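You operate a simulated robot arm through the tools that you are given. There is no shell and no other tool.

Carry out the task below with a simulated robot arm. There is one attempt and no reset: what you move stays moved.

TASK
Stop the green-taped cycler, pull its card and rerun the plate on the program the thick white card names.
Fine: the thick yellow card goes on the loading bench; wait for DONE.

It is judged by the outcome, as a careful person would: the job done as asked, and still so three seconds after it is handed in. It fails if anything else is knocked over, pushed out of place, dropped, spilled or broken.

THE ROBOT
A 7-joint arm with a two-finger parallel gripper, fixed in place. Base frame: the origin is on the floor under the middle of its stand, x ahead of it, y to its left, z up. Units: mm, rad, N and s.
With the tool pointing down near the work surface it reaches from about 280 to 680 mm from the base axis. Its first joint turns from -1.152 to 1.152 rad. Payload 1.57 kg.
The tool frame sits at the grasp point between the pads (the TCP): z along the fingers, y along the line on which they close. The tips reach 30 mm beyond it. The gripper opens to 110 mm. The fingers are 24 mm wide and 12 mm thick; the gripper's body (48 by 112 mm) begins 78 mm behind the TCP.
Orientation is that of the tool frame in the base frame, as [roll, pitch, yaw] about the fixed x, y, z axes, in that order (R = Rz(yaw) Ry(pitch) Rx(roll)). With the fingers straight down and closing along the base's y, the tool's x points along the base's -x, its y along +y and its z along -z.

THE INTERFACE
- The arm moves only by the tool nudge_tool. Its argument "motion" is a list of rows, each a list of 3 entries, a list of its own where there are three numbers: the shift along the base's x, y, z in units of 30 mm (1.0 is 30 mm), then the turn, a rotation vector about the base's x, y, z in units of 6 degrees (1.0 is 6 degrees), then the closure, from 0 (fully open) to 1 (shut). In form: [[[dx, dy, dz], [wx, wy, wz], gripper], ...]. A call has 1 to 20 rows; each row shifts and turns the commanded pose from where the row before left it. A call with a number of a shift or a turn outside -1 to 1 is refused whole. Rows are played at 5 a second. More than 50 mm and 0.15 rad between two rows, or a gripper value outside its range, and nothing of the call is played. A pose out of reach is approached as far as the arm can. The call stops where the force on the tool passes 40 N (or 10 N more than at its start, if that is more) or the arm is blocked; 0.2 s more then pass. Each finger travels about 108 mm/s and halts on what it meets, pressing with about 40 N; the grip force reading is that of the motor and also rises with nothing between the fingers. The clock runs only during rows and for 0.2 s after the last one: add rows that do not move to give the fingers time. It gives the time, the measured TCP pose, the force on the tool (base axes), the opening and the grip force at its end, in the units of the frame above (readings bear some noise), with the torque about the TCP (base axes, N m) and any sound that the robot's microphone picked up.
- Cameras (640 x 400 px; columns grow to the right, rows downward): "scene" is fixed at [173.8, -400.9, 1401.8]; the picture's right is [0.72, -0.70, 0.00], its down [-0.43, -0.44, -0.78] and it looks along [0.55, 0.56, -0.62] (base axes); focal length 214 px, centre (320, 200). "wrist" rides on the gripper at [70, 16, -141] in the tool frame; the picture's right is [-0.23, 0.97, 0.00], its down [-0.86, -0.20, -0.48] and it looks along [-0.47, -0.11, 0.88] (tool axes); focal length 222 px, centre (320, 200). There is no depth. A picture from a camera that has moved, and an enlarged one, comes with that camera's place and axes in the base frame and with its lens. The place of the scene camera against the robot may be out by one fixed shift of up to 12 mm in any direction.
- grab_frame(camera): a new picture of that camera. No time passes.
- zoom(camera, box): a new picture of the part [left, top, right, bottom] of that camera's present view, enlarged. No time passes.
- finish_job(): hands the job in; it is judged then, once.

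Places have to be worked out from the pictures, the camera data and where the tool is seen. Open the gripper and draw the arm clear of the work before you hand the job in, unless the task says otherwise.

The tools are called after ">>>" by a JSON object that holds its "fn" and its "kwargs". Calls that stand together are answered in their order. nudge_tool: Moves the arm, as the interface text tells. Its arguments: {"type":"object","properties":{"motion":{"type":"array"}},"required":["motion"]} The other tools are called the same way: grab_frame (camera) takes a picture; zoom (camera, box) takes an enlarged picture of a part of a camera's view; finish_job () hands the job in.

At the start:

```text
t: 0.0
ee_pos: [334.5, 109.3, 1247.1]
ee_rot: [-3.141, -0.001, -3.139]
contact_force: [0.5, 0.0, 0.2]
wrist_torque: [0.05, 0.02, 0.03]
width: 110.3
grip_force: 0.0
```

scene: 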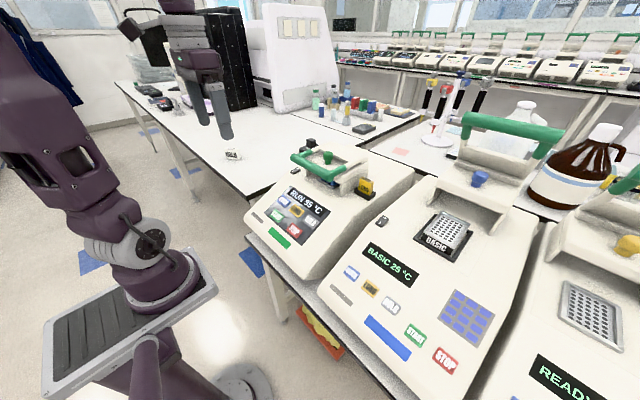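
wrist: 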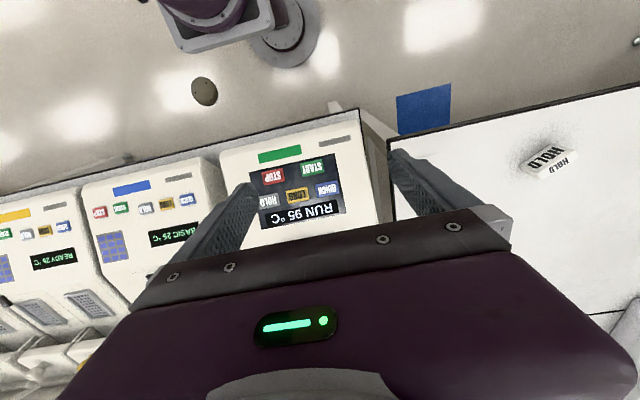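

The overview shows three cyclers (green-, blue- and yellow-taped), with the green one running at 95 °C, and a white "HOLD" card on the bench. I'll zoom in to read the details before moving.

>>> {"fn": "zoom", "kwargs": {"camera": "scene", "box": [230, 130, 430, 255]}}

>>> {"fn": "zoom", "kwargs": {"camera": "scene", "box": [180, 100, 340, 200]}}

>>> {"fn": "zoom", "kwargs": {"camera": "wrist", "box": [200, 100, 400, 225]}}

>>> {"fn": "zoom", "kwargs": {"camera": "wrist", "box": [480, 100, 640, 200]}}

```text
3.20 times, centred on (330, 192) of scene
camera zoom: at [173.8, -400.9, 1401.8], right [0.72, -0.7, 0.0], down [-0.43, -0.44, -0.78], along [0.55, 0.56, -0.62], focal length 686 px, centre (288, 224)
```

zoom: 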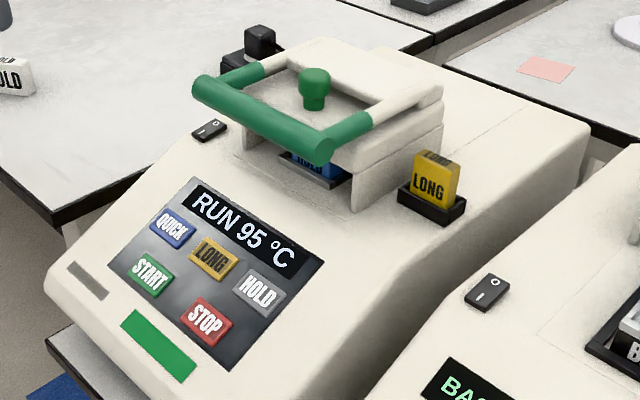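

```text
4.00 times, centred on (260, 150) of scene
camera zoom: at [173.8, -400.9, 1401.8], right [0.72, -0.7, 0.0], down [-0.43, -0.44, -0.78], along [0.55, 0.56, -0.62], focal length 858 px, centre (560, 400)
```

zoom: 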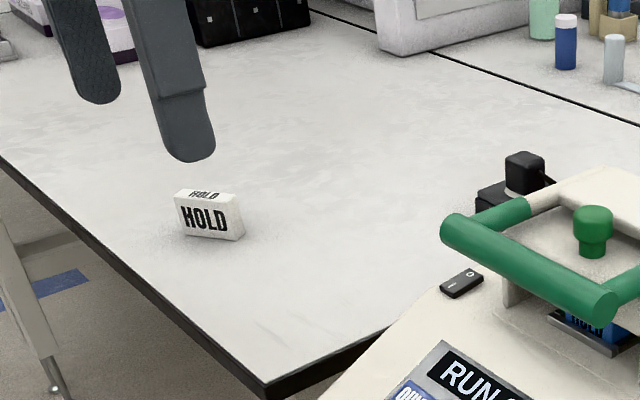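

```text
3.20 times, centred on (300, 162) of wrist
camera zoom: at [265.1, 126.5, 1388.6], right [0.23, 0.97, 0.0], down [0.86, -0.2, 0.48], along [0.47, -0.11, -0.88], focal length 711 px, centre (384, 320)
```

zoom: 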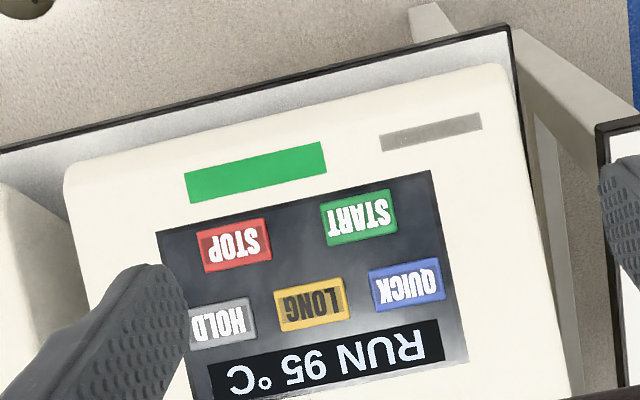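

```text
4.00 times, centred on (560, 150) of wrist
camera zoom: at [265.1, 126.5, 1388.6], right [0.23, 0.97, 0.0], down [0.86, -0.2, 0.48], along [0.47, -0.11, -0.88], focal length 888 px, centre (-640, 400)
```

zoom: 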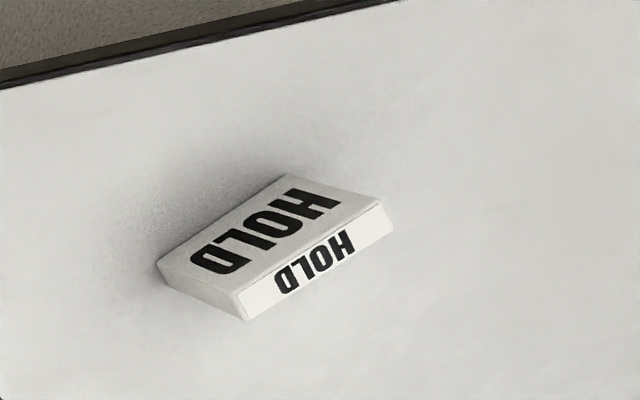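

The yellow LONG card stands in a slot beside the green cycler's lid, and a blue item sits under the lid. I'll zoom tighter on those and on the other parts of the benches.

>>> {"fn": "zoom", "kwargs": {"camera": "scene", "box": [290, 145, 354, 185]}}

>>> {"fn": "zoom", "kwargs": {"camera": "scene", "box": [340, 165, 404, 205]}}

>>> {"fn": "zoom", "kwargs": {"camera": "scene", "box": [270, 180, 350, 230]}}

>>> {"fn": "zoom", "kwargs": {"camera": "scene", "box": [100, 50, 420, 250]}}

>>> {"fn": "zoom", "kwargs": {"camera": "scene", "box": [320, 100, 640, 300]}}

>>> {"fn": "zoom", "kwargs": {"camera": "wrist", "box": [0, 150, 200, 275]}}

```text
10.00 times, centred on (322, 165) of scene
camera zoom: at [173.8, -400.9, 1401.8], right [0.72, -0.7, 0.0], down [-0.43, -0.44, -0.78], along [0.55, 0.56, -0.62], focal length 2145 px, centre (300, 550)
```

zoom: 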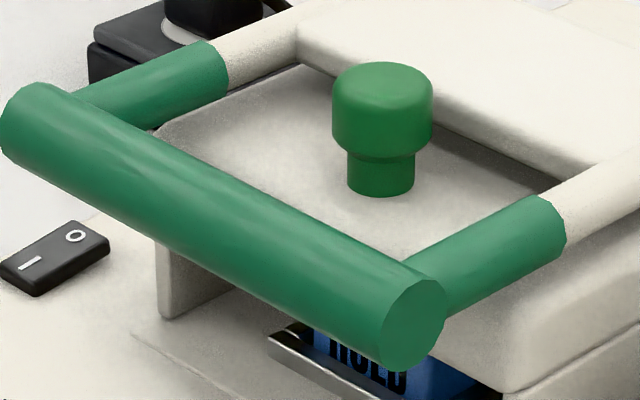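

```text
10.00 times, centred on (372, 185) of scene
camera zoom: at [173.8, -400.9, 1401.8], right [0.72, -0.7, 0.0], down [-0.43, -0.44, -0.78], along [0.55, 0.56, -0.62], focal length 2145 px, centre (-200, 350)
```

zoom: 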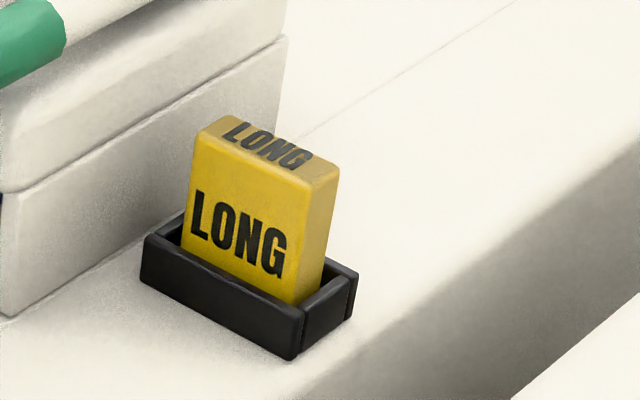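

```text
8.00 times, centred on (310, 205) of scene
camera zoom: at [173.8, -400.9, 1401.8], right [0.72, -0.7, 0.0], down [-0.43, -0.44, -0.78], along [0.55, 0.56, -0.62], focal length 1716 px, centre (400, 160)
```

zoom: 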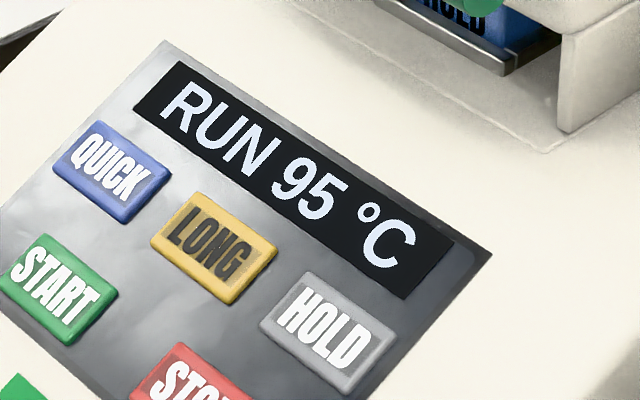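

```text
2.00 times, centred on (260, 150) of scene
camera zoom: at [173.8, -400.9, 1401.8], right [0.72, -0.7, 0.0], down [-0.43, -0.44, -0.78], along [0.55, 0.56, -0.62], focal length 429 px, centre (440, 300)
```

zoom: 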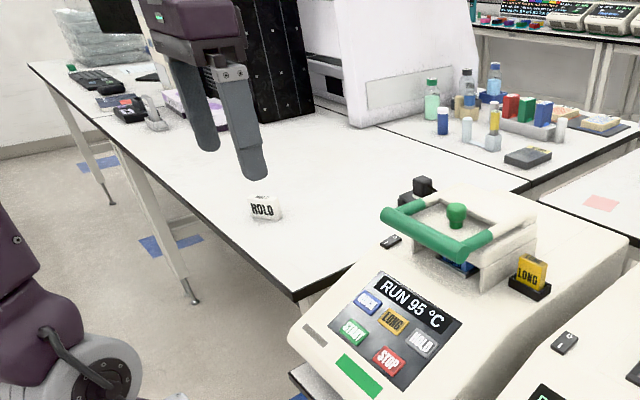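

```text
2.00 times, centred on (480, 200) of scene
camera zoom: at [173.8, -400.9, 1401.8], right [0.72, -0.7, 0.0], down [-0.43, -0.44, -0.78], along [0.55, 0.56, -0.62], focal length 429 px, centre (0, 200)
```

zoom: 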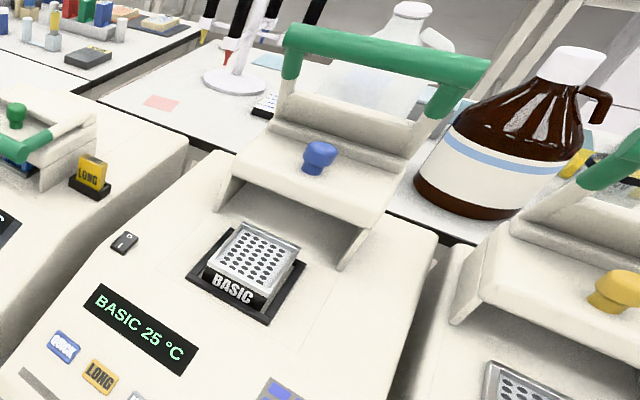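

```text
3.20 times, centred on (100, 212) of wrist
camera zoom: at [265.1, 126.5, 1388.6], right [0.23, 0.97, 0.0], down [0.86, -0.2, 0.48], along [0.47, -0.11, -0.88], focal length 711 px, centre (1024, 160)
```

zoom: 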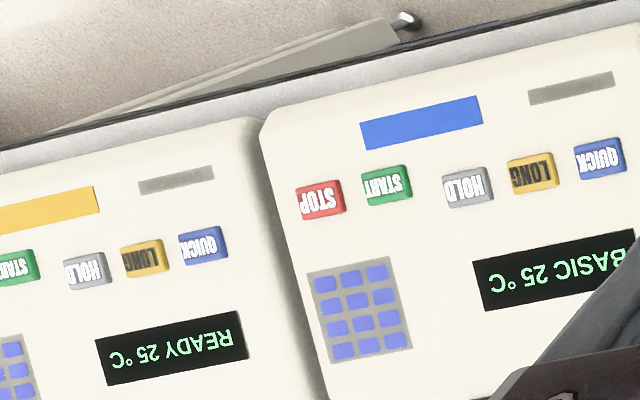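

The white card reads HOLD and the cycler is running LONG. From triangulation, the bench card is near (522, 548, 949) and STOP is near (436, -25, 915). I'll move the arm higher over the green cycler to get better wrist views of the panel, lid and card slot.

>>> {"fn": "nudge_tool", "kwargs": {"motion": [[[0.6, -0.9, 0], [0, 0, 0], 0], [[0.8, -0.9, 0], [0, 0, 0], 0], [[0.8, -0.9, 0], [0, 0, 0], 0], [[0.8, -0.9, 0], [0, 0, 0], 0], [[0.8, -0.9, 0], [0, 0, 0], 0], [[0.8, -0.9, 0], [0, 0, 0], 0], [[0, 0, 0], [0, 0, 0], 0]]}}

>>> {"fn": "grab_frame", "kwargs": {"camera": "wrist"}}

>>> {"fn": "grab_frame", "kwargs": {"camera": "scene"}}

```text
t: 1.6
ee_pos: [470.6, -52.1, 1248.2]
ee_rot: [3.141, 0.001, -3.14]
contact_force: [-0.1, -0.8, 0.0]
wrist_torque: [-0.04, -0.01, 0.05]
width: 109.9
grip_force: 0.1
```

```text
taken
camera wrist: at [402.2, -35.9, 1389.8], right [0.23, 0.97, 0.0], down [0.86, -0.2, 0.48], along [0.47, -0.11, -0.88], focal length 222 px, centre (320, 200)
```

wrist: 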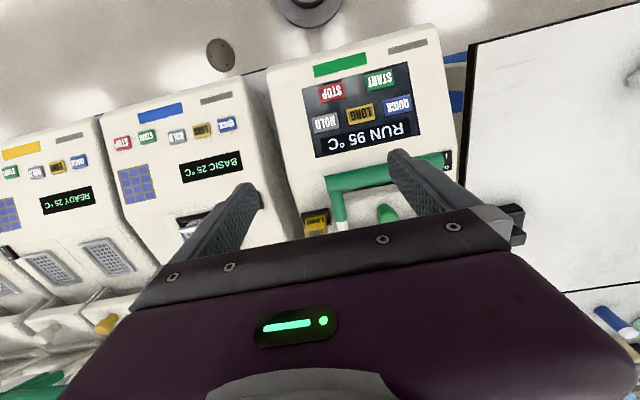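

```text
taken
```

scene: 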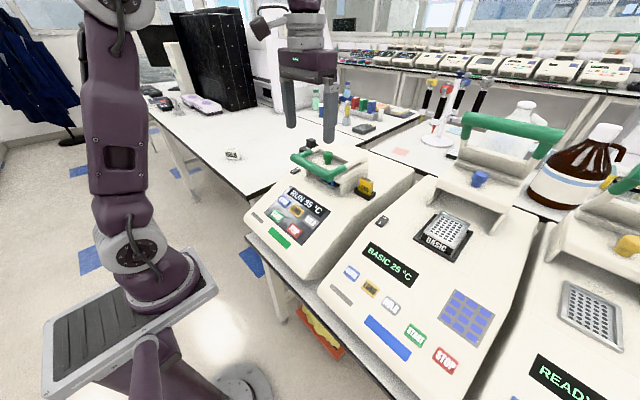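

>>> {"fn": "zoom", "kwargs": {"camera": "wrist", "box": [280, 40, 440, 140]}}

>>> {"fn": "zoom", "kwargs": {"camera": "wrist", "box": [280, 140, 440, 240]}}

>>> {"fn": "zoom", "kwargs": {"camera": "scene", "box": [240, 130, 400, 230]}}

```text
4.00 times, centred on (360, 90) of wrist
camera zoom: at [402.2, -35.9, 1389.8], right [0.23, 0.97, 0.0], down [0.86, -0.2, 0.48], along [0.47, -0.11, -0.88], focal length 888 px, centre (160, 640)
```

zoom: 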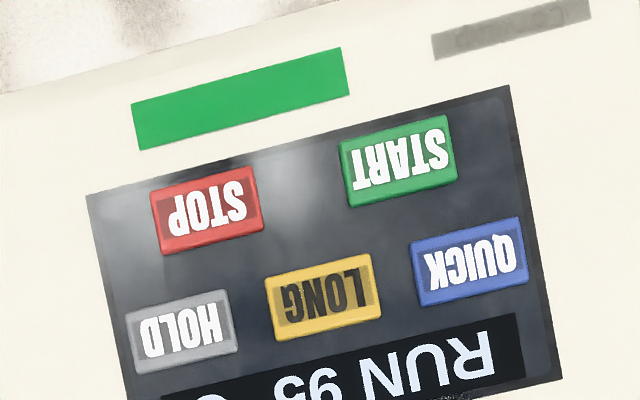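

```text
4.00 times, centred on (360, 190) of wrist
camera zoom: at [402.2, -35.9, 1389.8], right [0.23, 0.97, 0.0], down [0.86, -0.2, 0.48], along [0.47, -0.11, -0.88], focal length 888 px, centre (160, 240)
```

zoom: 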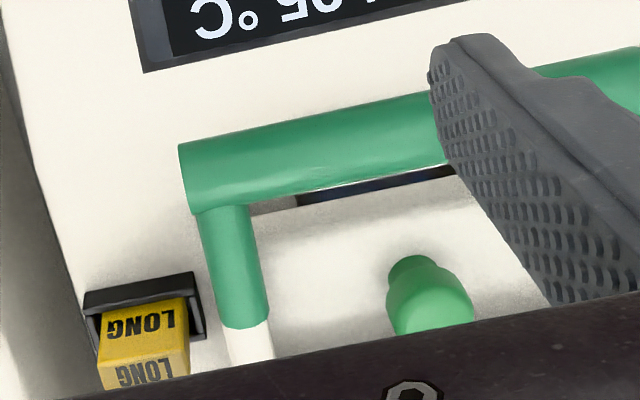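

```text
4.00 times, centred on (320, 180) of scene
camera zoom: at [173.8, -400.9, 1401.8], right [0.72, -0.7, 0.0], down [-0.43, -0.44, -0.78], along [0.55, 0.56, -0.62], focal length 858 px, centre (320, 280)
```

zoom: 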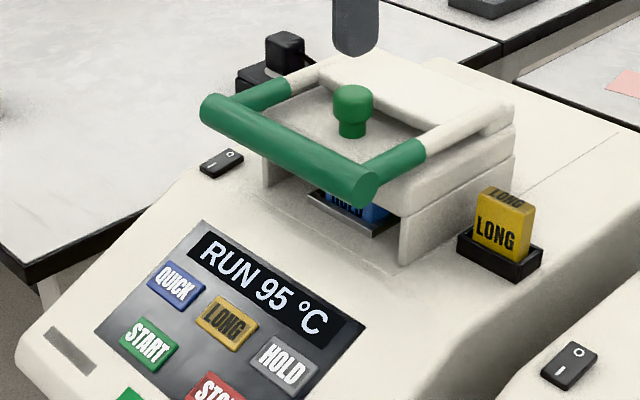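

The two wrist views agree closely, placing STOP at about (428,-19,927), START (428,70,924), HOLD (477,-42,943), LONG (477,26) and QUICK (477,94). The panel slopes about 20°, so I'll close the fingers, tilt the tool to the panel normal and hover about 60 mm off STOP.

>>> {"fn": "nudge_tool", "kwargs": {"motion": [[[-0.27, 0.12, 0], [0, -0.84, 0], 1], [[-0.27, 0.12, -0.6], [0, -0.83, 0], 1], [[-0.27, 0.12, -0.9], [0, -0.83, 0], 1], [[-0.27, 0.12, -0.9], [0, -0.83, 0], 1], [[-0.27, 0.12, -0.9], [0, 0, 0], 1], [[-0.27, 0.12, -0.9], [0, 0, 0], 1], [[-0.27, 0.13, -0.9], [0, 0, 0], 1], [[-0.27, 0.13, -0.9], [0, 0, 0], 1], [[-0.29, 0.13, -0.9], [0, 0, 0], 1], [[0, 0, -0.97], [0, 0, 0], 1], [[0, 0, 0], [0, 0, 0], 1]]}}

>>> {"fn": "grab_frame", "kwargs": {"camera": "wrist"}}

>>> {"fn": "grab_frame", "kwargs": {"camera": "scene"}}

```text
t: 4.0
ee_pos: [401.0, -19.6, 1011.7]
ee_rot: [-3.141, 0.349, -3.141]
contact_force: [0.5, -1.2, -0.6]
wrist_torque: [0.02, 0.01, 0.0]
width: 0.0
grip_force: 21.5
```

```text
taken
camera wrist: at [286.4, -2.5, 1120.8], right [0.21, 0.97, 0.08], down [0.64, -0.2, 0.74], along [0.74, -0.11, -0.67], focal length 222 px, centre (320, 200)
```

wrist: 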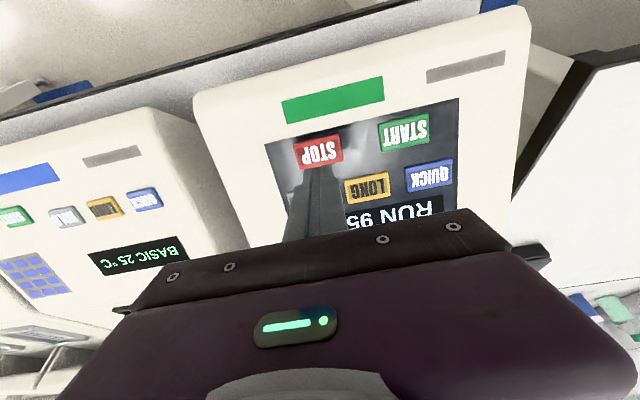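

```text
taken
```

scene: 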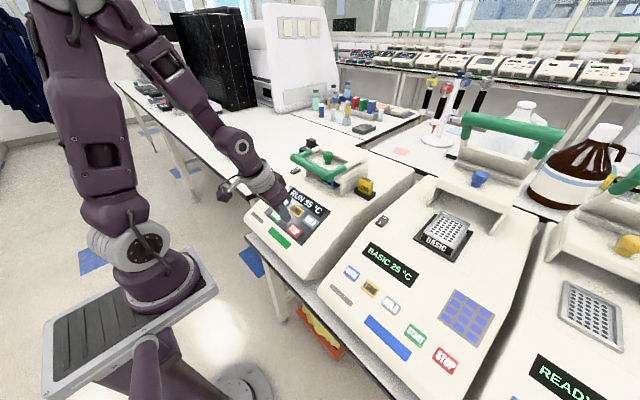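

The STOP position is confirmed by this view at (427,-18,927), and the tip is about 59 mm off it. I'll advance along the tilt direction with a -3 mm x correction, then creep in 2 mm steps.

>>> {"fn": "nudge_tool", "kwargs": {"motion": [[[0.0, 0, -0.313], [0, 0, 0], 1], [[0.114, 0, -0.313], [0, 0, 0], 1], [[0.114, 0, -0.313], [0, 0, 0], 1], [[0.114, 0, -0.313], [0, 0, 0], 1], [[0.114, 0, -0.313], [0, 0, 0], 1], [[0.023, 0, -0.063], [0, 0, 0], 1], [[0.023, 0, -0.063], [0, 0, 0], 1], [[0.023, 0, -0.063], [0, 0, 0], 1], [[0.023, 0, -0.063], [0, 0, 0], 1], [[0.023, 0, -0.063], [0, 0, 0], 1]]}}

>>> {"fn": "grab_frame", "kwargs": {"camera": "scene"}}

>>> {"fn": "grab_frame", "kwargs": {"camera": "wrist"}}

```text
t: 6.2
ee_pos: [416.9, -18.0, 954.5]
ee_rot: [-3.141, 0.351, -3.14]
contact_force: [-1.3, -1.2, 1.5]
wrist_torque: [-0.05, 0.0, 0.0]
width: 0.2
grip_force: 21.6
heard: click
```

```text
taken
```

scene: 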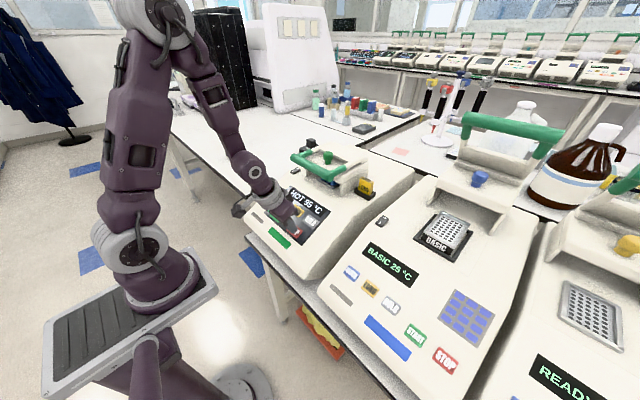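

```text
taken
camera wrist: at [303.6, -1.8, 1063.0], right [0.21, 0.97, 0.08], down [0.64, -0.2, 0.74], along [0.74, -0.11, -0.67], focal length 222 px, centre (320, 200)
```

wrist: 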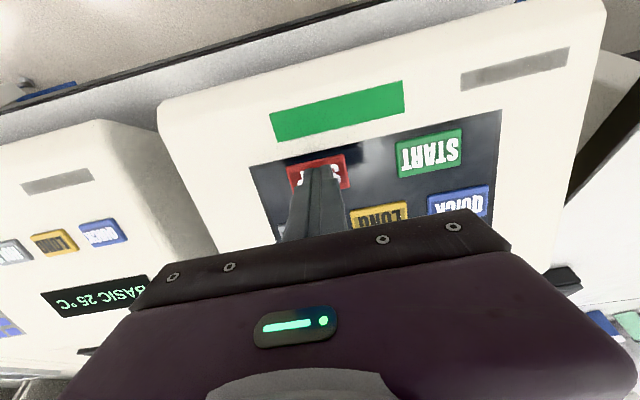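

A click was heard and the display changed. I'll back off and read the display.

>>> {"fn": "nudge_tool", "kwargs": {"motion": [[[-0.114, 0, 0.313], [0, 0, 0], 1], [[-0.17, 0, 0.47], [0, 0, 0], 1], [[-0.17, 0, 0.47], [0, 0, 0], 1], [[-0.2, 0, 0.6], [0, 0, 0], 1], [[-0.2, 0, 0.8], [0, 0, 0], 1]]}}

>>> {"fn": "zoom", "kwargs": {"camera": "scene", "box": [240, 130, 400, 230]}}

>>> {"fn": "grab_frame", "kwargs": {"camera": "wrist"}}

```text
t: 7.4
ee_pos: [390.4, -18.9, 1032.5]
ee_rot: [-3.141, 0.346, 3.14]
contact_force: [1.6, 0.1, 0.9]
wrist_torque: [-0.01, 0.04, 0.03]
width: 0.0
grip_force: 20.9
```

```text
4.00 times, centred on (320, 180) of scene
camera zoom: at [173.8, -400.9, 1401.8], right [0.72, -0.7, 0.0], down [-0.43, -0.44, -0.78], along [0.55, 0.56, -0.62], focal length 858 px, centre (320, 280)
```

zoom: 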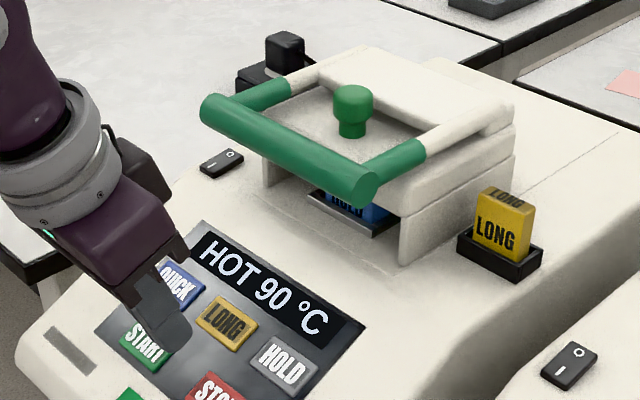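

```text
taken
camera wrist: at [277.7, -1.8, 1142.0], right [0.21, 0.97, 0.08], down [0.64, -0.2, 0.74], along [0.74, -0.11, -0.67], focal length 222 px, centre (320, 200)
```

wrist: 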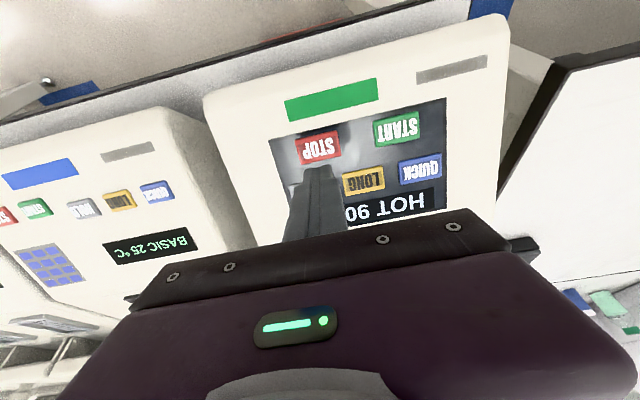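

STOP worked: the display now reads "HOT 90 °C" and is cooling. Next I'll raise the tool upright, yaw it 90° so the fingers will close across the card's thickness (x), and move above the lid for a closer look at the card slot near (664,-105,1035).

>>> {"fn": "nudge_tool", "kwargs": {"motion": [[[0, 0, 0.95], [0, 0.83, 0], 1], [[0, 0, 0.95], [0, 0.83, 0], 1], [[0, 0, 0.95], [0, 0.83, 0], 1], [[0, 0, 0.95], [0, 0.83, 0], 1], [[0, 0, 0.95], [0, 0, -1], 1], [[0.4, 0, 0.85], [0, 0, -1], 1], [[0.7, -0.1, 0], [0, 0, -1], 1], [[0.7, -0.1, 0], [0, 0, -1], 1], [[0.7, -0.1, 0], [0, 0, -1], 1], [[0.7, -0.1, 0], [0, 0, -1], 1], [[0.7, -0.1, 0], [0, 0, -1], 1], [[0.7, -0.1, 0], [0, 0, -1], 1], [[0.7, -0.1, 0], [0, 0, -1], 1], [[0.7, -0.1, 0], [0, 0, -1], 1], [[0.7, -0.1, 0], [0, 0, -1], 1], [[0.6, -0.1, 0], [0, 0, -1], 1], [[0.5, -0.05, 0], [0, 0, -1], 1], [[0, 0, 0], [0, 0, -1], 1], [[0, 0, 0], [0, 0, -1], 1], [[0, 0, 0], [0, 0, 0], 1]]}}

>>> {"fn": "grab_frame", "kwargs": {"camera": "wrist"}}

>>> {"fn": "grab_frame", "kwargs": {"camera": "scene"}}

```text
t: 11.6
ee_pos: [587.7, -39.0, 1217.0]
ee_rot: [-3.128, 0.008, 1.672]
contact_force: [-0.6, -1.0, -0.1]
wrist_torque: [0.02, -0.03, -0.02]
width: 0.3
grip_force: 21.4
out of reach, approached as far as the arm can: row 16, 17
```

```text
taken
camera wrist: at [599.4, 32.2, 1358.0], right [0.99, -0.13, -0.01], down [-0.11, -0.87, 0.49], along [-0.07, -0.48, -0.87], focal length 222 px, centre (320, 200)
```

wrist: 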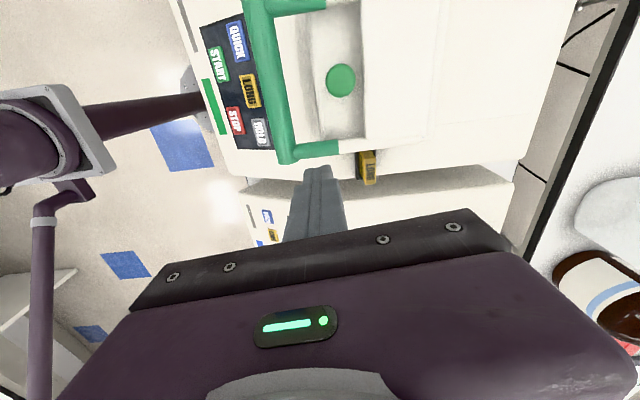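

```text
taken
```

scene: 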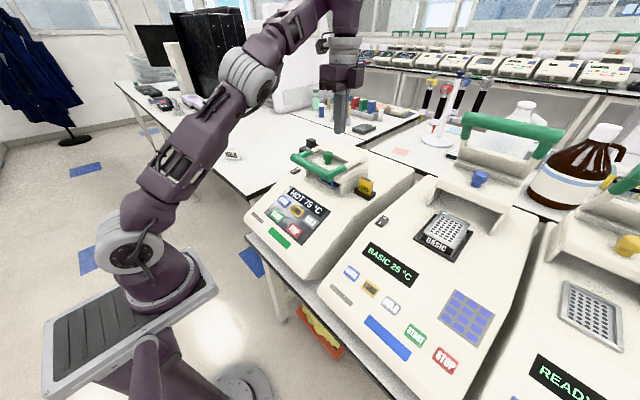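

Reach at this height ends near x≈590, while the card is clearly visible. I'll zoom in to measure the card, slot and the gap to the lid.

>>> {"fn": "zoom", "kwargs": {"camera": "wrist", "box": [320, 120, 416, 180]}}

>>> {"fn": "zoom", "kwargs": {"camera": "wrist", "box": [200, 0, 440, 150]}}

>>> {"fn": "zoom", "kwargs": {"camera": "scene", "box": [320, 140, 416, 200]}}

```text
6.67 times, centred on (368, 150) of wrist
camera zoom: at [599.4, 32.2, 1358.0], right [0.99, -0.13, -0.01], down [-0.11, -0.87, 0.49], along [-0.07, -0.48, -0.87], focal length 1481 px, centre (0, 533)
```

zoom: 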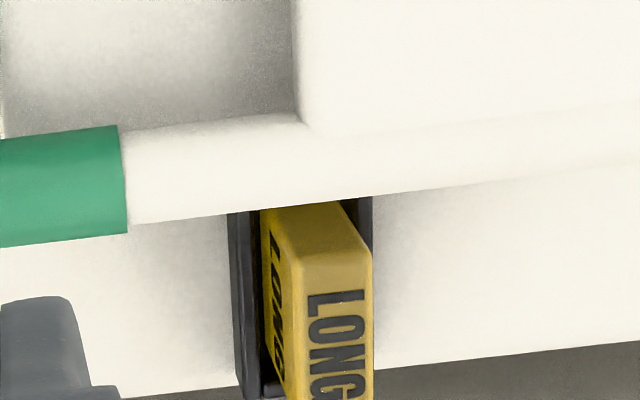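

```text
2.67 times, centred on (320, 75) of wrist
camera zoom: at [599.4, 32.2, 1358.0], right [0.99, -0.13, -0.01], down [-0.11, -0.87, 0.49], along [-0.07, -0.48, -0.87], focal length 592 px, centre (320, 533)
```

zoom: 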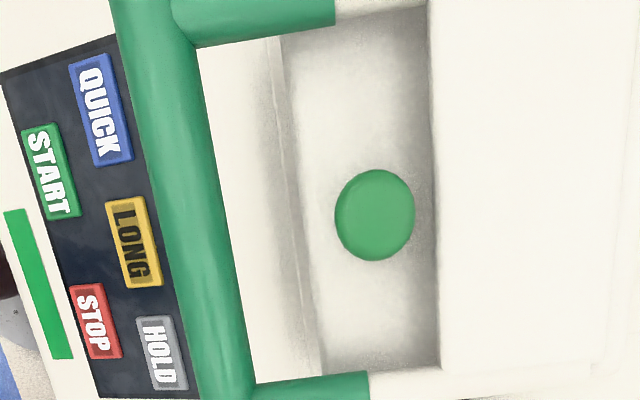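

```text
6.67 times, centred on (368, 170) of scene
camera zoom: at [173.8, -400.9, 1401.8], right [0.72, -0.7, 0.0], down [-0.43, -0.44, -0.78], along [0.55, 0.56, -0.62], focal length 1430 px, centre (0, 400)
```

zoom: 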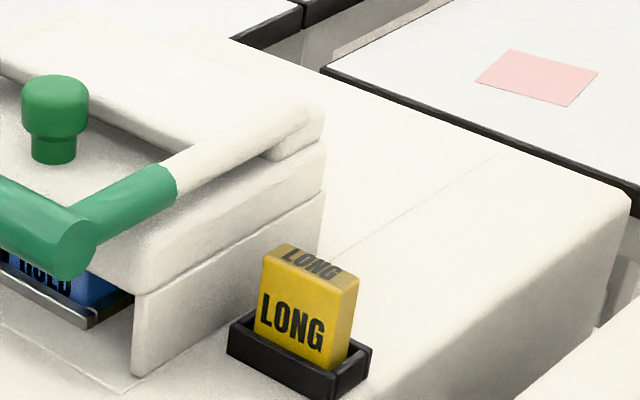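

The card measures roughly x 648–666, y −79 to −124, with its top at z≈1040 and about 40 mm showing above the frame. Closing along x is safest because the handle arm sits close on the +y side. I'll part-open the fingers, align yaw to 90°, tilt about 7° outward for reach and hover in front of the card to check.

>>> {"fn": "nudge_tool", "kwargs": {"motion": [[[0, -0.69, 0], [0, 0, -0.97], 0.5], [[0, -0.69, 0], [0, 0, 0], 0.5], [[0, -0.7, 0], [0, 0, 0], 0.5], [[0, 0, -0.8], [0, -0.6, 0], 0.5], [[0.2, 0, -0.8], [0, -0.6, 0], 0.5], [[0.3, 0, -0.8], [0, 0, 0], 0.5], [[0.3, 0, -0.8], [0, 0, 0], 0.5], [[0, 0, 0], [0, 0, 0], 0.5], [[0, 0, 0], [0, 0, 0], 0.5]]}}

>>> {"fn": "grab_frame", "kwargs": {"camera": "wrist"}}

>>> {"fn": "zoom", "kwargs": {"camera": "scene", "box": [336, 160, 400, 200]}}

>>> {"fn": "zoom", "kwargs": {"camera": "scene", "box": [240, 90, 400, 240]}}

```text
t: 13.6
ee_pos: [608.2, -89.7, 1121.4]
ee_rot: [3.03, 0.007, 1.569]
contact_force: [-0.4, 0.5, -1.2]
wrist_torque: [-0.01, 0.01, 0.01]
width: 54.9
grip_force: 0.1
out of reach, approached as far as the arm can: row 2, 3
```

```text
taken
camera wrist: at [609.0, -19.1, 1263.4], right [0.97, -0.23, 0.11], down [-0.25, -0.85, 0.46], along [-0.01, -0.47, -0.88], focal length 222 px, centre (320, 200)
```

wrist: 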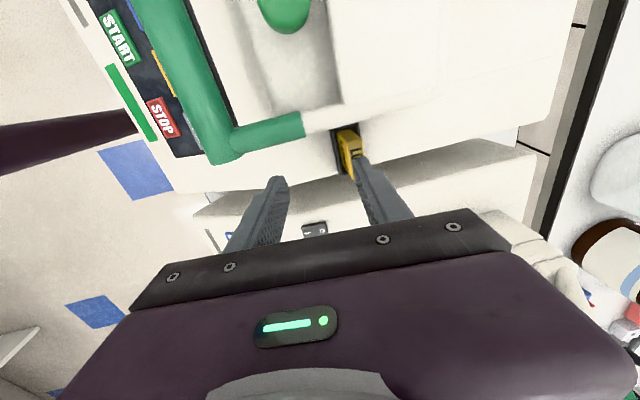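

```text
10.00 times, centred on (368, 180) of scene
camera zoom: at [173.8, -400.9, 1401.8], right [0.72, -0.7, 0.0], down [-0.43, -0.44, -0.78], along [0.55, 0.56, -0.62], focal length 2145 px, centre (-160, 400)
```

zoom: 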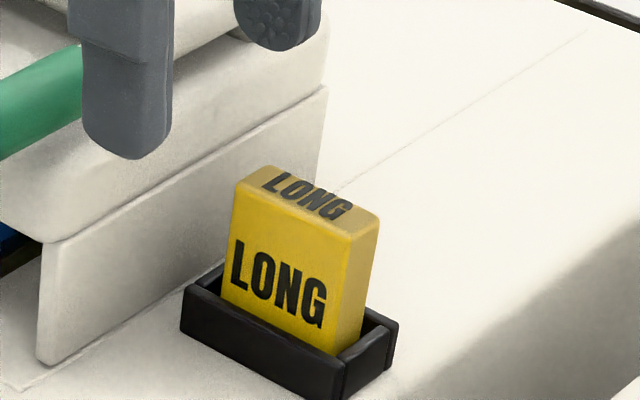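

```text
2.67 times, centred on (320, 165) of scene
camera zoom: at [173.8, -400.9, 1401.8], right [0.72, -0.7, 0.0], down [-0.43, -0.44, -0.78], along [0.55, 0.56, -0.62], focal length 572 px, centre (320, 293)
```

zoom: 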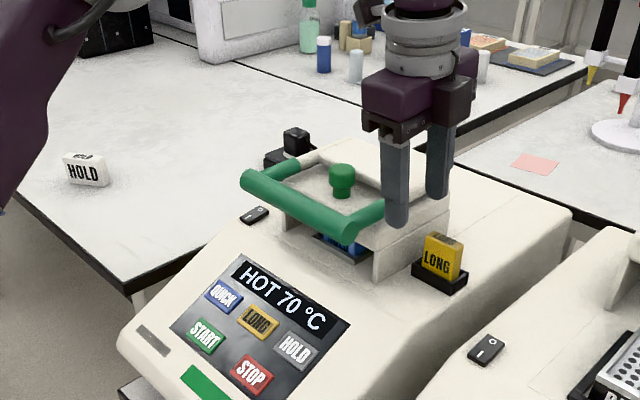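

The tool is at (608,-90,1121). I'll zoom the wrist view to refine the card and frame position before moving over it.

>>> {"fn": "zoom", "kwargs": {"camera": "wrist", "box": [300, 110, 396, 170]}}

>>> {"fn": "zoom", "kwargs": {"camera": "wrist", "box": [320, 115, 384, 155]}}

```text
6.67 times, centred on (348, 140) of wrist
camera zoom: at [609.0, -19.1, 1263.4], right [0.97, -0.23, 0.11], down [-0.25, -0.85, 0.46], along [-0.01, -0.47, -0.88], focal length 1481 px, centre (133, 600)
```

zoom: 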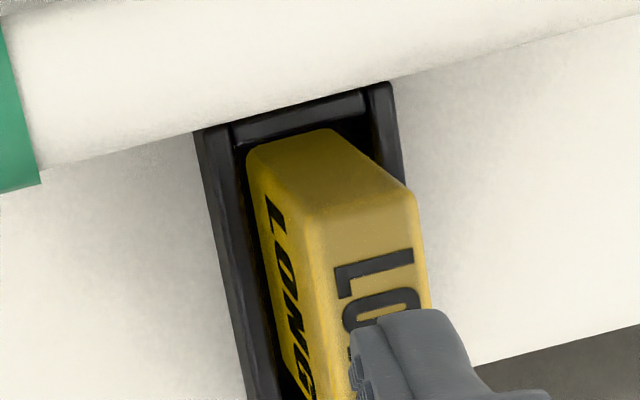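

```text
10.00 times, centred on (352, 135) of wrist
camera zoom: at [609.0, -19.1, 1263.4], right [0.97, -0.23, 0.11], down [-0.25, -0.85, 0.46], along [-0.01, -0.47, -0.88], focal length 2221 px, centre (0, 850)
```

zoom: 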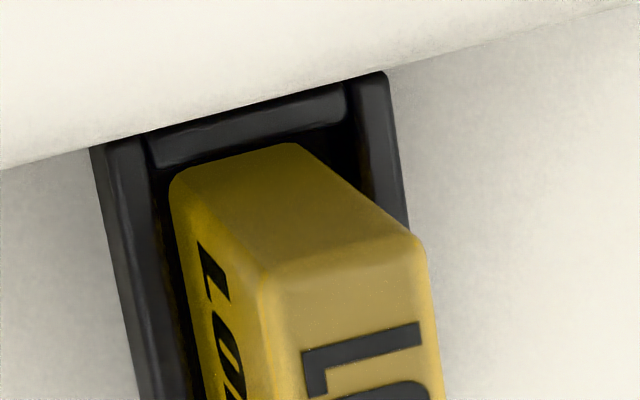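

Refined estimates put the card at x 647–665, y −80 to −125, top z≈1041, and the frame top at z≈995. I'll move to hover directly above the card with the tips about 10 mm over its top.

>>> {"fn": "nudge_tool", "kwargs": {"motion": [[[0, -0.142, -0.6], [0, 0, 0], 0.5], [[0.5, -0.142, -0.6], [0, 0, 0], 0.5], [[0.5, -0.142, 0], [0, 0, 0], 0.5], [[0.55, 0, 0], [0, 0, 0], 0.5], [[0, 0, 0], [0, 0, 0], 0.5]]}}

>>> {"fn": "grab_frame", "kwargs": {"camera": "wrist"}}

>>> {"fn": "zoom", "kwargs": {"camera": "scene", "box": [320, 140, 416, 200]}}

```text
t: 14.8
ee_pos: [654.5, -102.0, 1084.3]
ee_rot: [3.029, 0.008, 1.57]
contact_force: [1.5, 0.3, -0.5]
wrist_torque: [-0.02, 0.01, 0.01]
width: 55.1
grip_force: 0.0
```

```text
taken
camera wrist: at [654.9, -31.7, 1227.2], right [0.97, -0.23, 0.11], down [-0.25, -0.85, 0.46], along [-0.01, -0.47, -0.88], focal length 222 px, centre (320, 200)
```

wrist: 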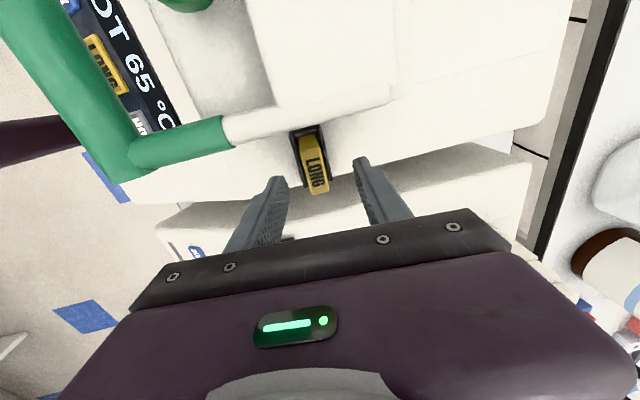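

```text
6.67 times, centred on (368, 170) of scene
camera zoom: at [173.8, -400.9, 1401.8], right [0.72, -0.7, 0.0], down [-0.43, -0.44, -0.78], along [0.55, 0.56, -0.62], focal length 1430 px, centre (0, 400)
```

zoom: 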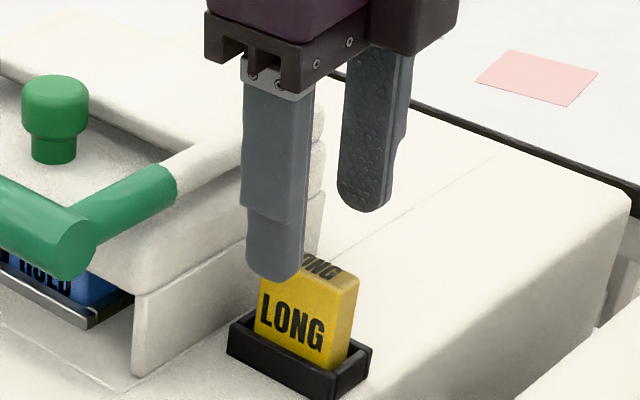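

The gripper straddles the card centrally. I'll descend 48 mm so the tips stay about 6–10 mm above the frame, then check before closing.

>>> {"fn": "nudge_tool", "kwargs": {"motion": [[[0, -0.02, -0.4], [0, 0, 0], 0.5], [[0, 0, -0.4], [0, 0, 0], 0.5], [[0, 0, -0.4], [0, 0, 0], 0.5], [[0, 0, -0.37], [0, 0, 0], 0.5], [[0, 0, 0], [0, 0, 0], 0.5]]}}

>>> {"fn": "grab_frame", "kwargs": {"camera": "wrist"}}

>>> {"fn": "zoom", "kwargs": {"camera": "scene", "box": [320, 140, 416, 200]}}

```text
t: 16.0
ee_pos: [652.8, -102.1, 1037.4]
ee_rot: [3.029, 0.008, 1.571]
contact_force: [-0.3, -0.2, 0.5]
wrist_torque: [-0.05, 0.0, -0.01]
width: 55.0
grip_force: 0.1
```

```text
taken
camera wrist: at [653.7, -32.5, 1179.6], right [0.97, -0.23, 0.11], down [-0.25, -0.85, 0.46], along [-0.01, -0.47, -0.88], focal length 222 px, centre (320, 200)
```

wrist: 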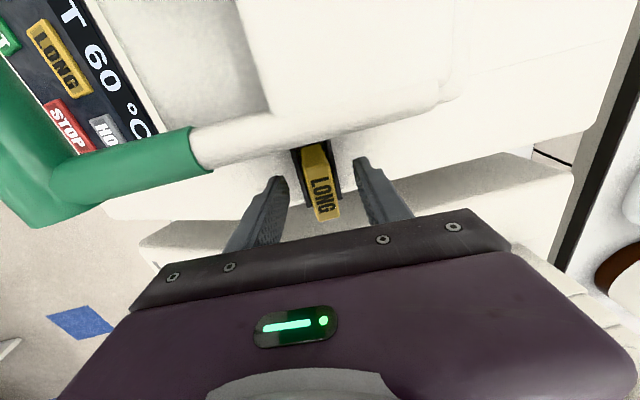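

```text
6.67 times, centred on (368, 170) of scene
camera zoom: at [173.8, -400.9, 1401.8], right [0.72, -0.7, 0.0], down [-0.43, -0.44, -0.78], along [0.55, 0.56, -0.62], focal length 1430 px, centre (0, 400)
```

zoom: 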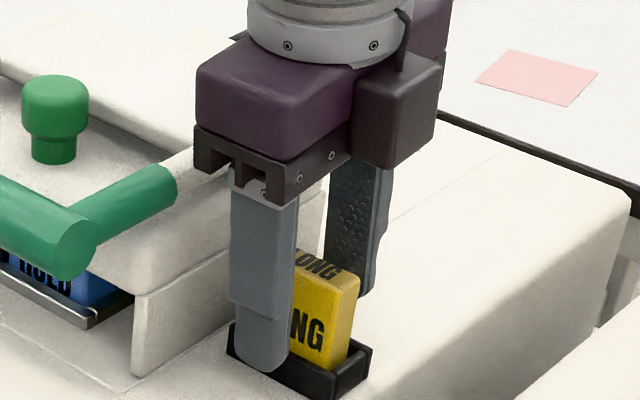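

Position looks good. I'll raise 3 mm for frame clearance and shift +2 mm in x, then close on the card.

>>> {"fn": "nudge_tool", "kwargs": {"motion": [[[0.06, 0, 0.1], [0, 0, 0], 0.5], [[0, 0, 0], [0, 0, 0], 0.6], [[0, 0, 0], [0, 0, 0], 0.7], [[0, 0, 0], [0, 0, 0], 0.8], [[0, 0, 0], [0, 0, 0], 0.9], [[0, 0, 0], [0, 0, 0], 1.0], [[0, 0, 0], [0, 0, 0], 1.0]]}}

>>> {"fn": "grab_frame", "kwargs": {"camera": "wrist"}}

>>> {"fn": "zoom", "kwargs": {"camera": "scene", "box": [320, 140, 416, 200]}}

```text
t: 17.6
ee_pos: [654.0, -103.0, 1040.3]
ee_rot: [3.035, 0.007, 1.571]
contact_force: [-20.3, 1.2, 2.5]
wrist_torque: [0.04, 1.06, -0.05]
width: 17.2
grip_force: 32.0
```

```text
taken
camera wrist: at [654.5, -32.3, 1182.8], right [0.97, -0.23, 0.11], down [-0.25, -0.85, 0.46], along [-0.01, -0.47, -0.88], focal length 222 px, centre (320, 200)
```

wrist: 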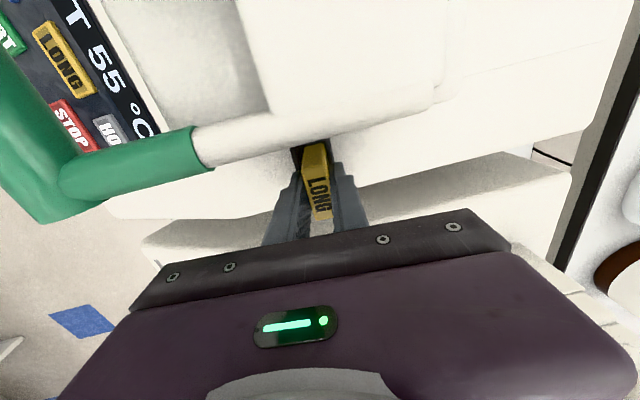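

```text
6.67 times, centred on (368, 170) of scene
camera zoom: at [173.2, -400.9, 1401.9], right [0.72, -0.7, 0.0], down [-0.43, -0.44, -0.78], along [0.55, 0.56, -0.62], focal length 1430 px, centre (0, 400)
```

zoom: 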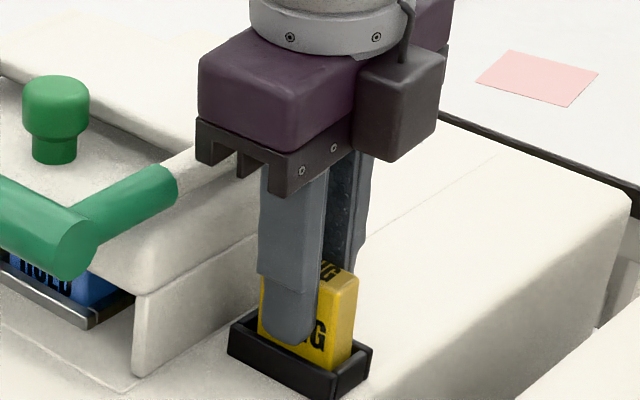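

The card is gripped (width 17.2), but there is a −20 N side load, so the tool is slightly too far +x. I'll ease −x by about 2 mm before lifting.

>>> {"fn": "nudge_tool", "kwargs": {"motion": [[[-0.05, 0, 0], [0, 0, 0], 1.0], [[0, 0, 0], [0, 0, 0], 1.0]]}}

```text
t: 18.2
ee_pos: [652.9, -101.9, 1040.4]
ee_rot: [3.031, 0.007, 1.57]
contact_force: [-15.4, 0.1, -2.9]
wrist_torque: [0.01, 0.9, -0.05]
width: 17.4
grip_force: 32.2
```

The load dropped to −15 N, so I'll shift a bit further −x.

>>> {"fn": "nudge_tool", "kwargs": {"motion": [[[-0.06, 0, 0], [0, 0, 0], 1.0], [[-0.06, 0, 0], [0, 0, 0], 1.0], [[0, 0, 0], [0, 0, 0], 1.0]]}}

```text
t: 19.0
ee_pos: [650.1, -101.7, 1042.3]
ee_rot: [3.028, 0.008, 1.569]
contact_force: [0.3, -0.2, -0.3]
wrist_torque: [0.02, -0.01, 0.02]
width: 16.7
grip_force: 31.7
```

The side load is now zero. I'll lift straight up in small steps.

>>> {"fn": "nudge_tool", "kwargs": {"motion": [[[0, 0, 0.15], [0, 0, 0], 1.0], [[0, 0, 0.2], [0, 0, 0], 1.0], [[0, 0, 0.2], [0, 0, 0], 1.0], [[0, 0, 0.25], [0, 0, 0], 1.0], [[0, 0, 0.3], [0, 0, 0], 1.0], [[0, 0, 0], [0, 0, 0], 1.0]]}}

>>> {"fn": "zoom", "kwargs": {"camera": "scene", "box": [320, 120, 416, 200]}}

>>> {"fn": "grab_frame", "kwargs": {"camera": "wrist"}}

```text
t: 20.4
ee_pos: [651.1, -102.6, 1075.1]
ee_rot: [3.029, 0.006, 1.57]
contact_force: [0.2, -0.7, -0.7]
wrist_torque: [-0.01, 0.01, -0.02]
width: 16.6
grip_force: 31.8
```

```text
5.00 times, centred on (368, 160) of scene
camera zoom: at [173.8, -400.9, 1401.8], right [0.72, -0.7, 0.0], down [-0.43, -0.44, -0.78], along [0.55, 0.56, -0.62], focal length 1072 px, centre (80, 400)
```

zoom: 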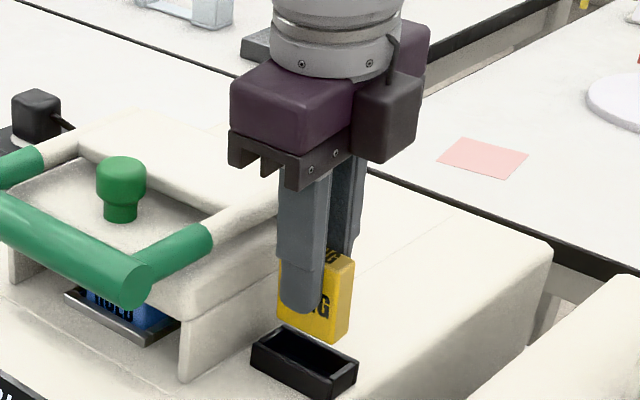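

```text
taken
camera wrist: at [651.3, -32.2, 1216.8], right [0.97, -0.23, 0.11], down [-0.25, -0.85, 0.46], along [-0.01, -0.47, -0.88], focal length 222 px, centre (320, 200)
```

wrist: 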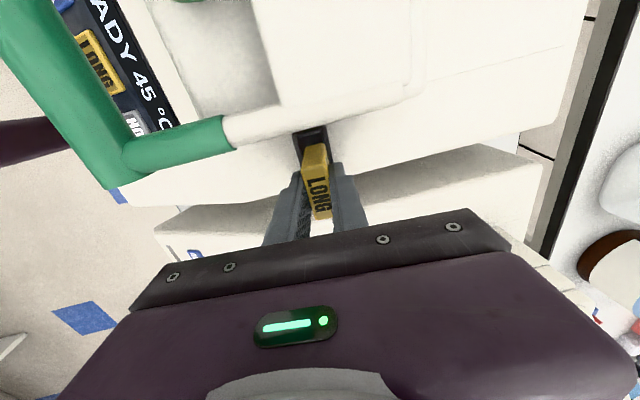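

The LONG card is out of the slot and the display reads "READY 45 °C". I'll back the card away toward the robot, past the front of the lid handle, raising it and levelling the tool.

>>> {"fn": "nudge_tool", "kwargs": {"motion": [[[0, 0, 0.4], [0, 0, 0], 1.0], [[-0.5, 0, 0.3], [0, 0, 0], 1.0], [[-0.9, 0, 0.2], [0, 0.35, 0], 1.0], [[-0.9, 0, 0.2], [0, 0.36, 0], 1.0], [[-0.9, 0, 0.2], [0, 0.36, 0], 1.0], [[-0.9, 0, 0.2], [0, 0, 0], 1.0], [[-0.9, 0, 0.2], [0, 0, 0], 1.0], [[-0.9, 0, 0], [0, 0, 0], 1.0], [[-0.9, 0, 0], [0, 0, 0], 1.0], [[-0.6, 0, 0], [0, 0, 0], 1.0], [[0, 0, 0], [0, 0, 0], 1.0]]}}

>>> {"fn": "grab_frame", "kwargs": {"camera": "scene"}}

>>> {"fn": "grab_frame", "kwargs": {"camera": "wrist"}}

```text
t: 22.8
ee_pos: [428.7, -103.0, 1126.2]
ee_rot: [3.141, 0.006, 1.573]
contact_force: [0.2, -0.3, -0.6]
wrist_torque: [-0.03, -0.02, 0.0]
width: 16.9
grip_force: 31.5
```

```text
taken
```

scene: 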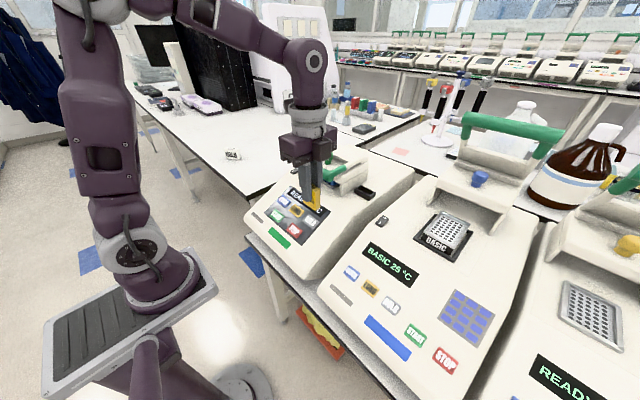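

```text
taken
camera wrist: at [445.1, -32.7, 1267.0], right [0.97, -0.23, 0.0], down [-0.2, -0.85, 0.48], along [-0.11, -0.47, -0.87], focal length 222 px, centre (320, 200)
```

wrist: 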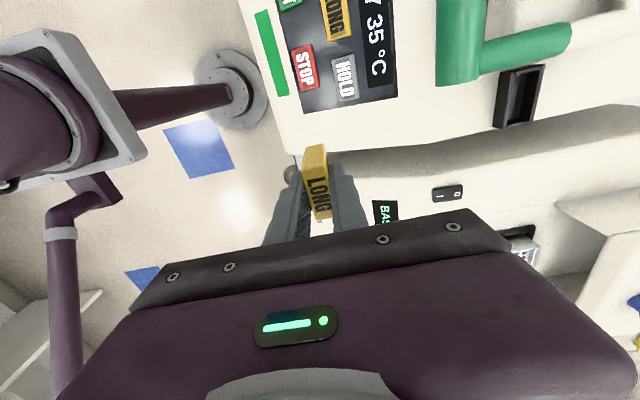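

The card is held securely well clear of the lid. I'll swing left over to the loading bench at around (470, 380), rotating the yaw back to 180° on the way.

>>> {"fn": "nudge_tool", "kwargs": {"motion": [[[0, 0.6, 0], [0, 0, 0.6], 1.0], [[0, 0.8, 0], [0, 0, 1], 1.0], [[0, 0.85, 0], [0, 0, 1], 1.0], [[0, 0.85, 0], [0, 0, 1], 1.0], [[0, 0.85, 0], [0, 0, 1], 1.0], [[0, 0.85, 0], [0, 0, 1], 1.0], [[0, 0.85, 0], [0, 0, 1], 1.0], [[0, 0.85, 0], [0, 0, 1], 1.0], [[0, 0.85, 0], [0, 0, 1], 1.0], [[0, 0.85, 0], [0, 0, 1], 1.0], [[0.1, 0.85, 0], [0, 0, 1], 1.0], [[0.15, 0.85, 0], [0, 0, 1], 1.0], [[0.15, 0.85, 0], [0, 0, 1], 1.0], [[0.2, 0.85, 0], [0, 0, 1], 1.0], [[0.2, 0.85, 0], [0, 0, 1], 1.0], [[0.2, 0.85, 0], [0, 0, 0.4], 1.0], [[0.2, 0.85, 0], [0, 0, 0], 1.0], [[0.2, 0.85, 0], [0, 0, 0], 1.0], [[0, 0.85, 0], [0, 0, 0], 1.0], [[0, 0.3, 0], [0, 0, 0], 1.0]]}}

>>> {"fn": "grab_frame", "kwargs": {"camera": "scene"}}

>>> {"fn": "grab_frame", "kwargs": {"camera": "wrist"}}

```text
t: 27.0
ee_pos: [470.1, 381.6, 1123.8]
ee_rot: [-3.14, 0.006, -3.139]
contact_force: [-0.4, -0.3, -0.5]
wrist_torque: [0.01, -0.02, -0.02]
width: 16.6
grip_force: 32.6
```

```text
taken
```

scene: 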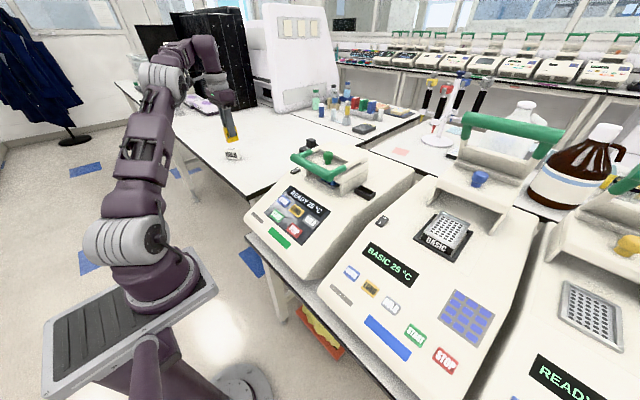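

```text
taken
camera wrist: at [400.0, 398.3, 1266.0], right [0.23, 0.97, 0.0], down [0.85, -0.2, 0.48], along [0.47, -0.11, -0.88], focal length 222 px, centre (320, 200)
```

wrist: 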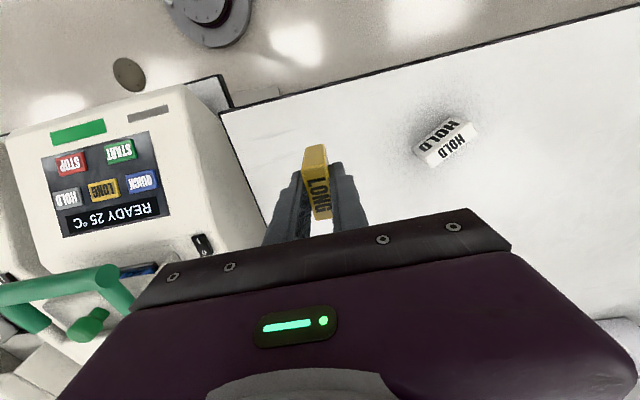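

The card hovers over the bench at (470, 382). The bench's front edge is at x≈408 and the white card is at about (520,555). I'll zoom in to determine the bench height from the white card's base corners.

>>> {"fn": "zoom", "kwargs": {"camera": "wrist", "box": [400, 105, 496, 165]}}

>>> {"fn": "zoom", "kwargs": {"camera": "wrist", "box": [260, 120, 388, 240]}}

>>> {"fn": "zoom", "kwargs": {"camera": "scene", "box": [200, 90, 264, 170]}}

```text
6.67 times, centred on (448, 135) of wrist
camera zoom: at [400.0, 398.3, 1266.0], right [0.23, 0.97, 0.0], down [0.85, -0.2, 0.48], along [0.47, -0.11, -0.88], focal length 1481 px, centre (-533, 633)
```

zoom: 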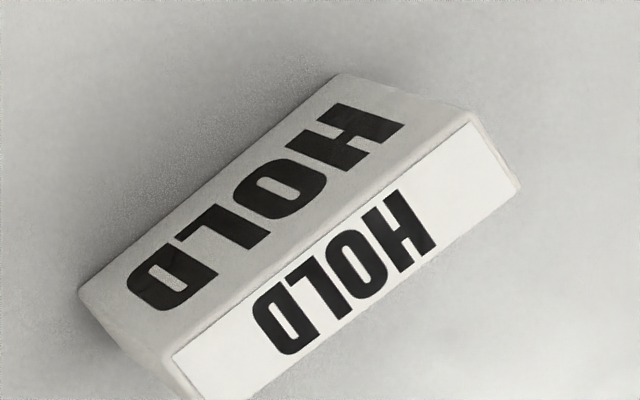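

```text
3.33 times, centred on (324, 180) of wrist
camera zoom: at [400.0, 398.3, 1266.0], right [0.23, 0.97, 0.0], down [0.85, -0.2, 0.48], along [0.47, -0.11, -0.88], focal length 740 px, centre (307, 267)
```

zoom: 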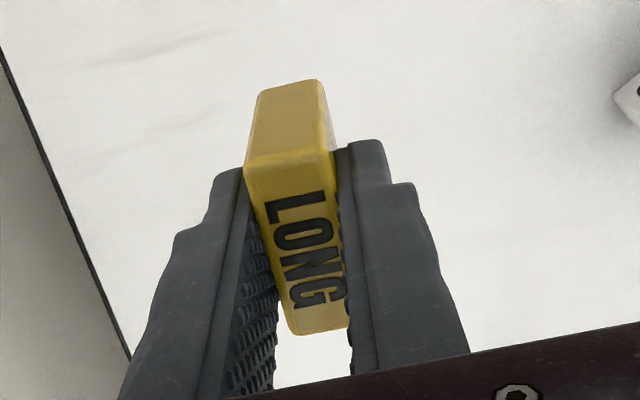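

```text
5.00 times, centred on (232, 130) of scene
camera zoom: at [173.8, -400.9, 1401.8], right [0.72, -0.7, 0.0], down [-0.43, -0.44, -0.78], along [0.55, 0.56, -0.62], focal length 1072 px, centre (760, 550)
```

zoom: 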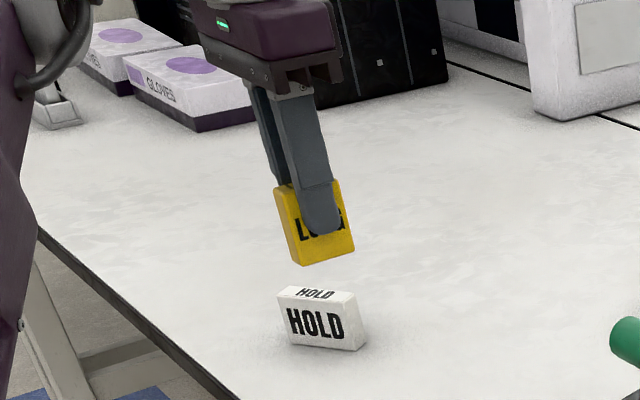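

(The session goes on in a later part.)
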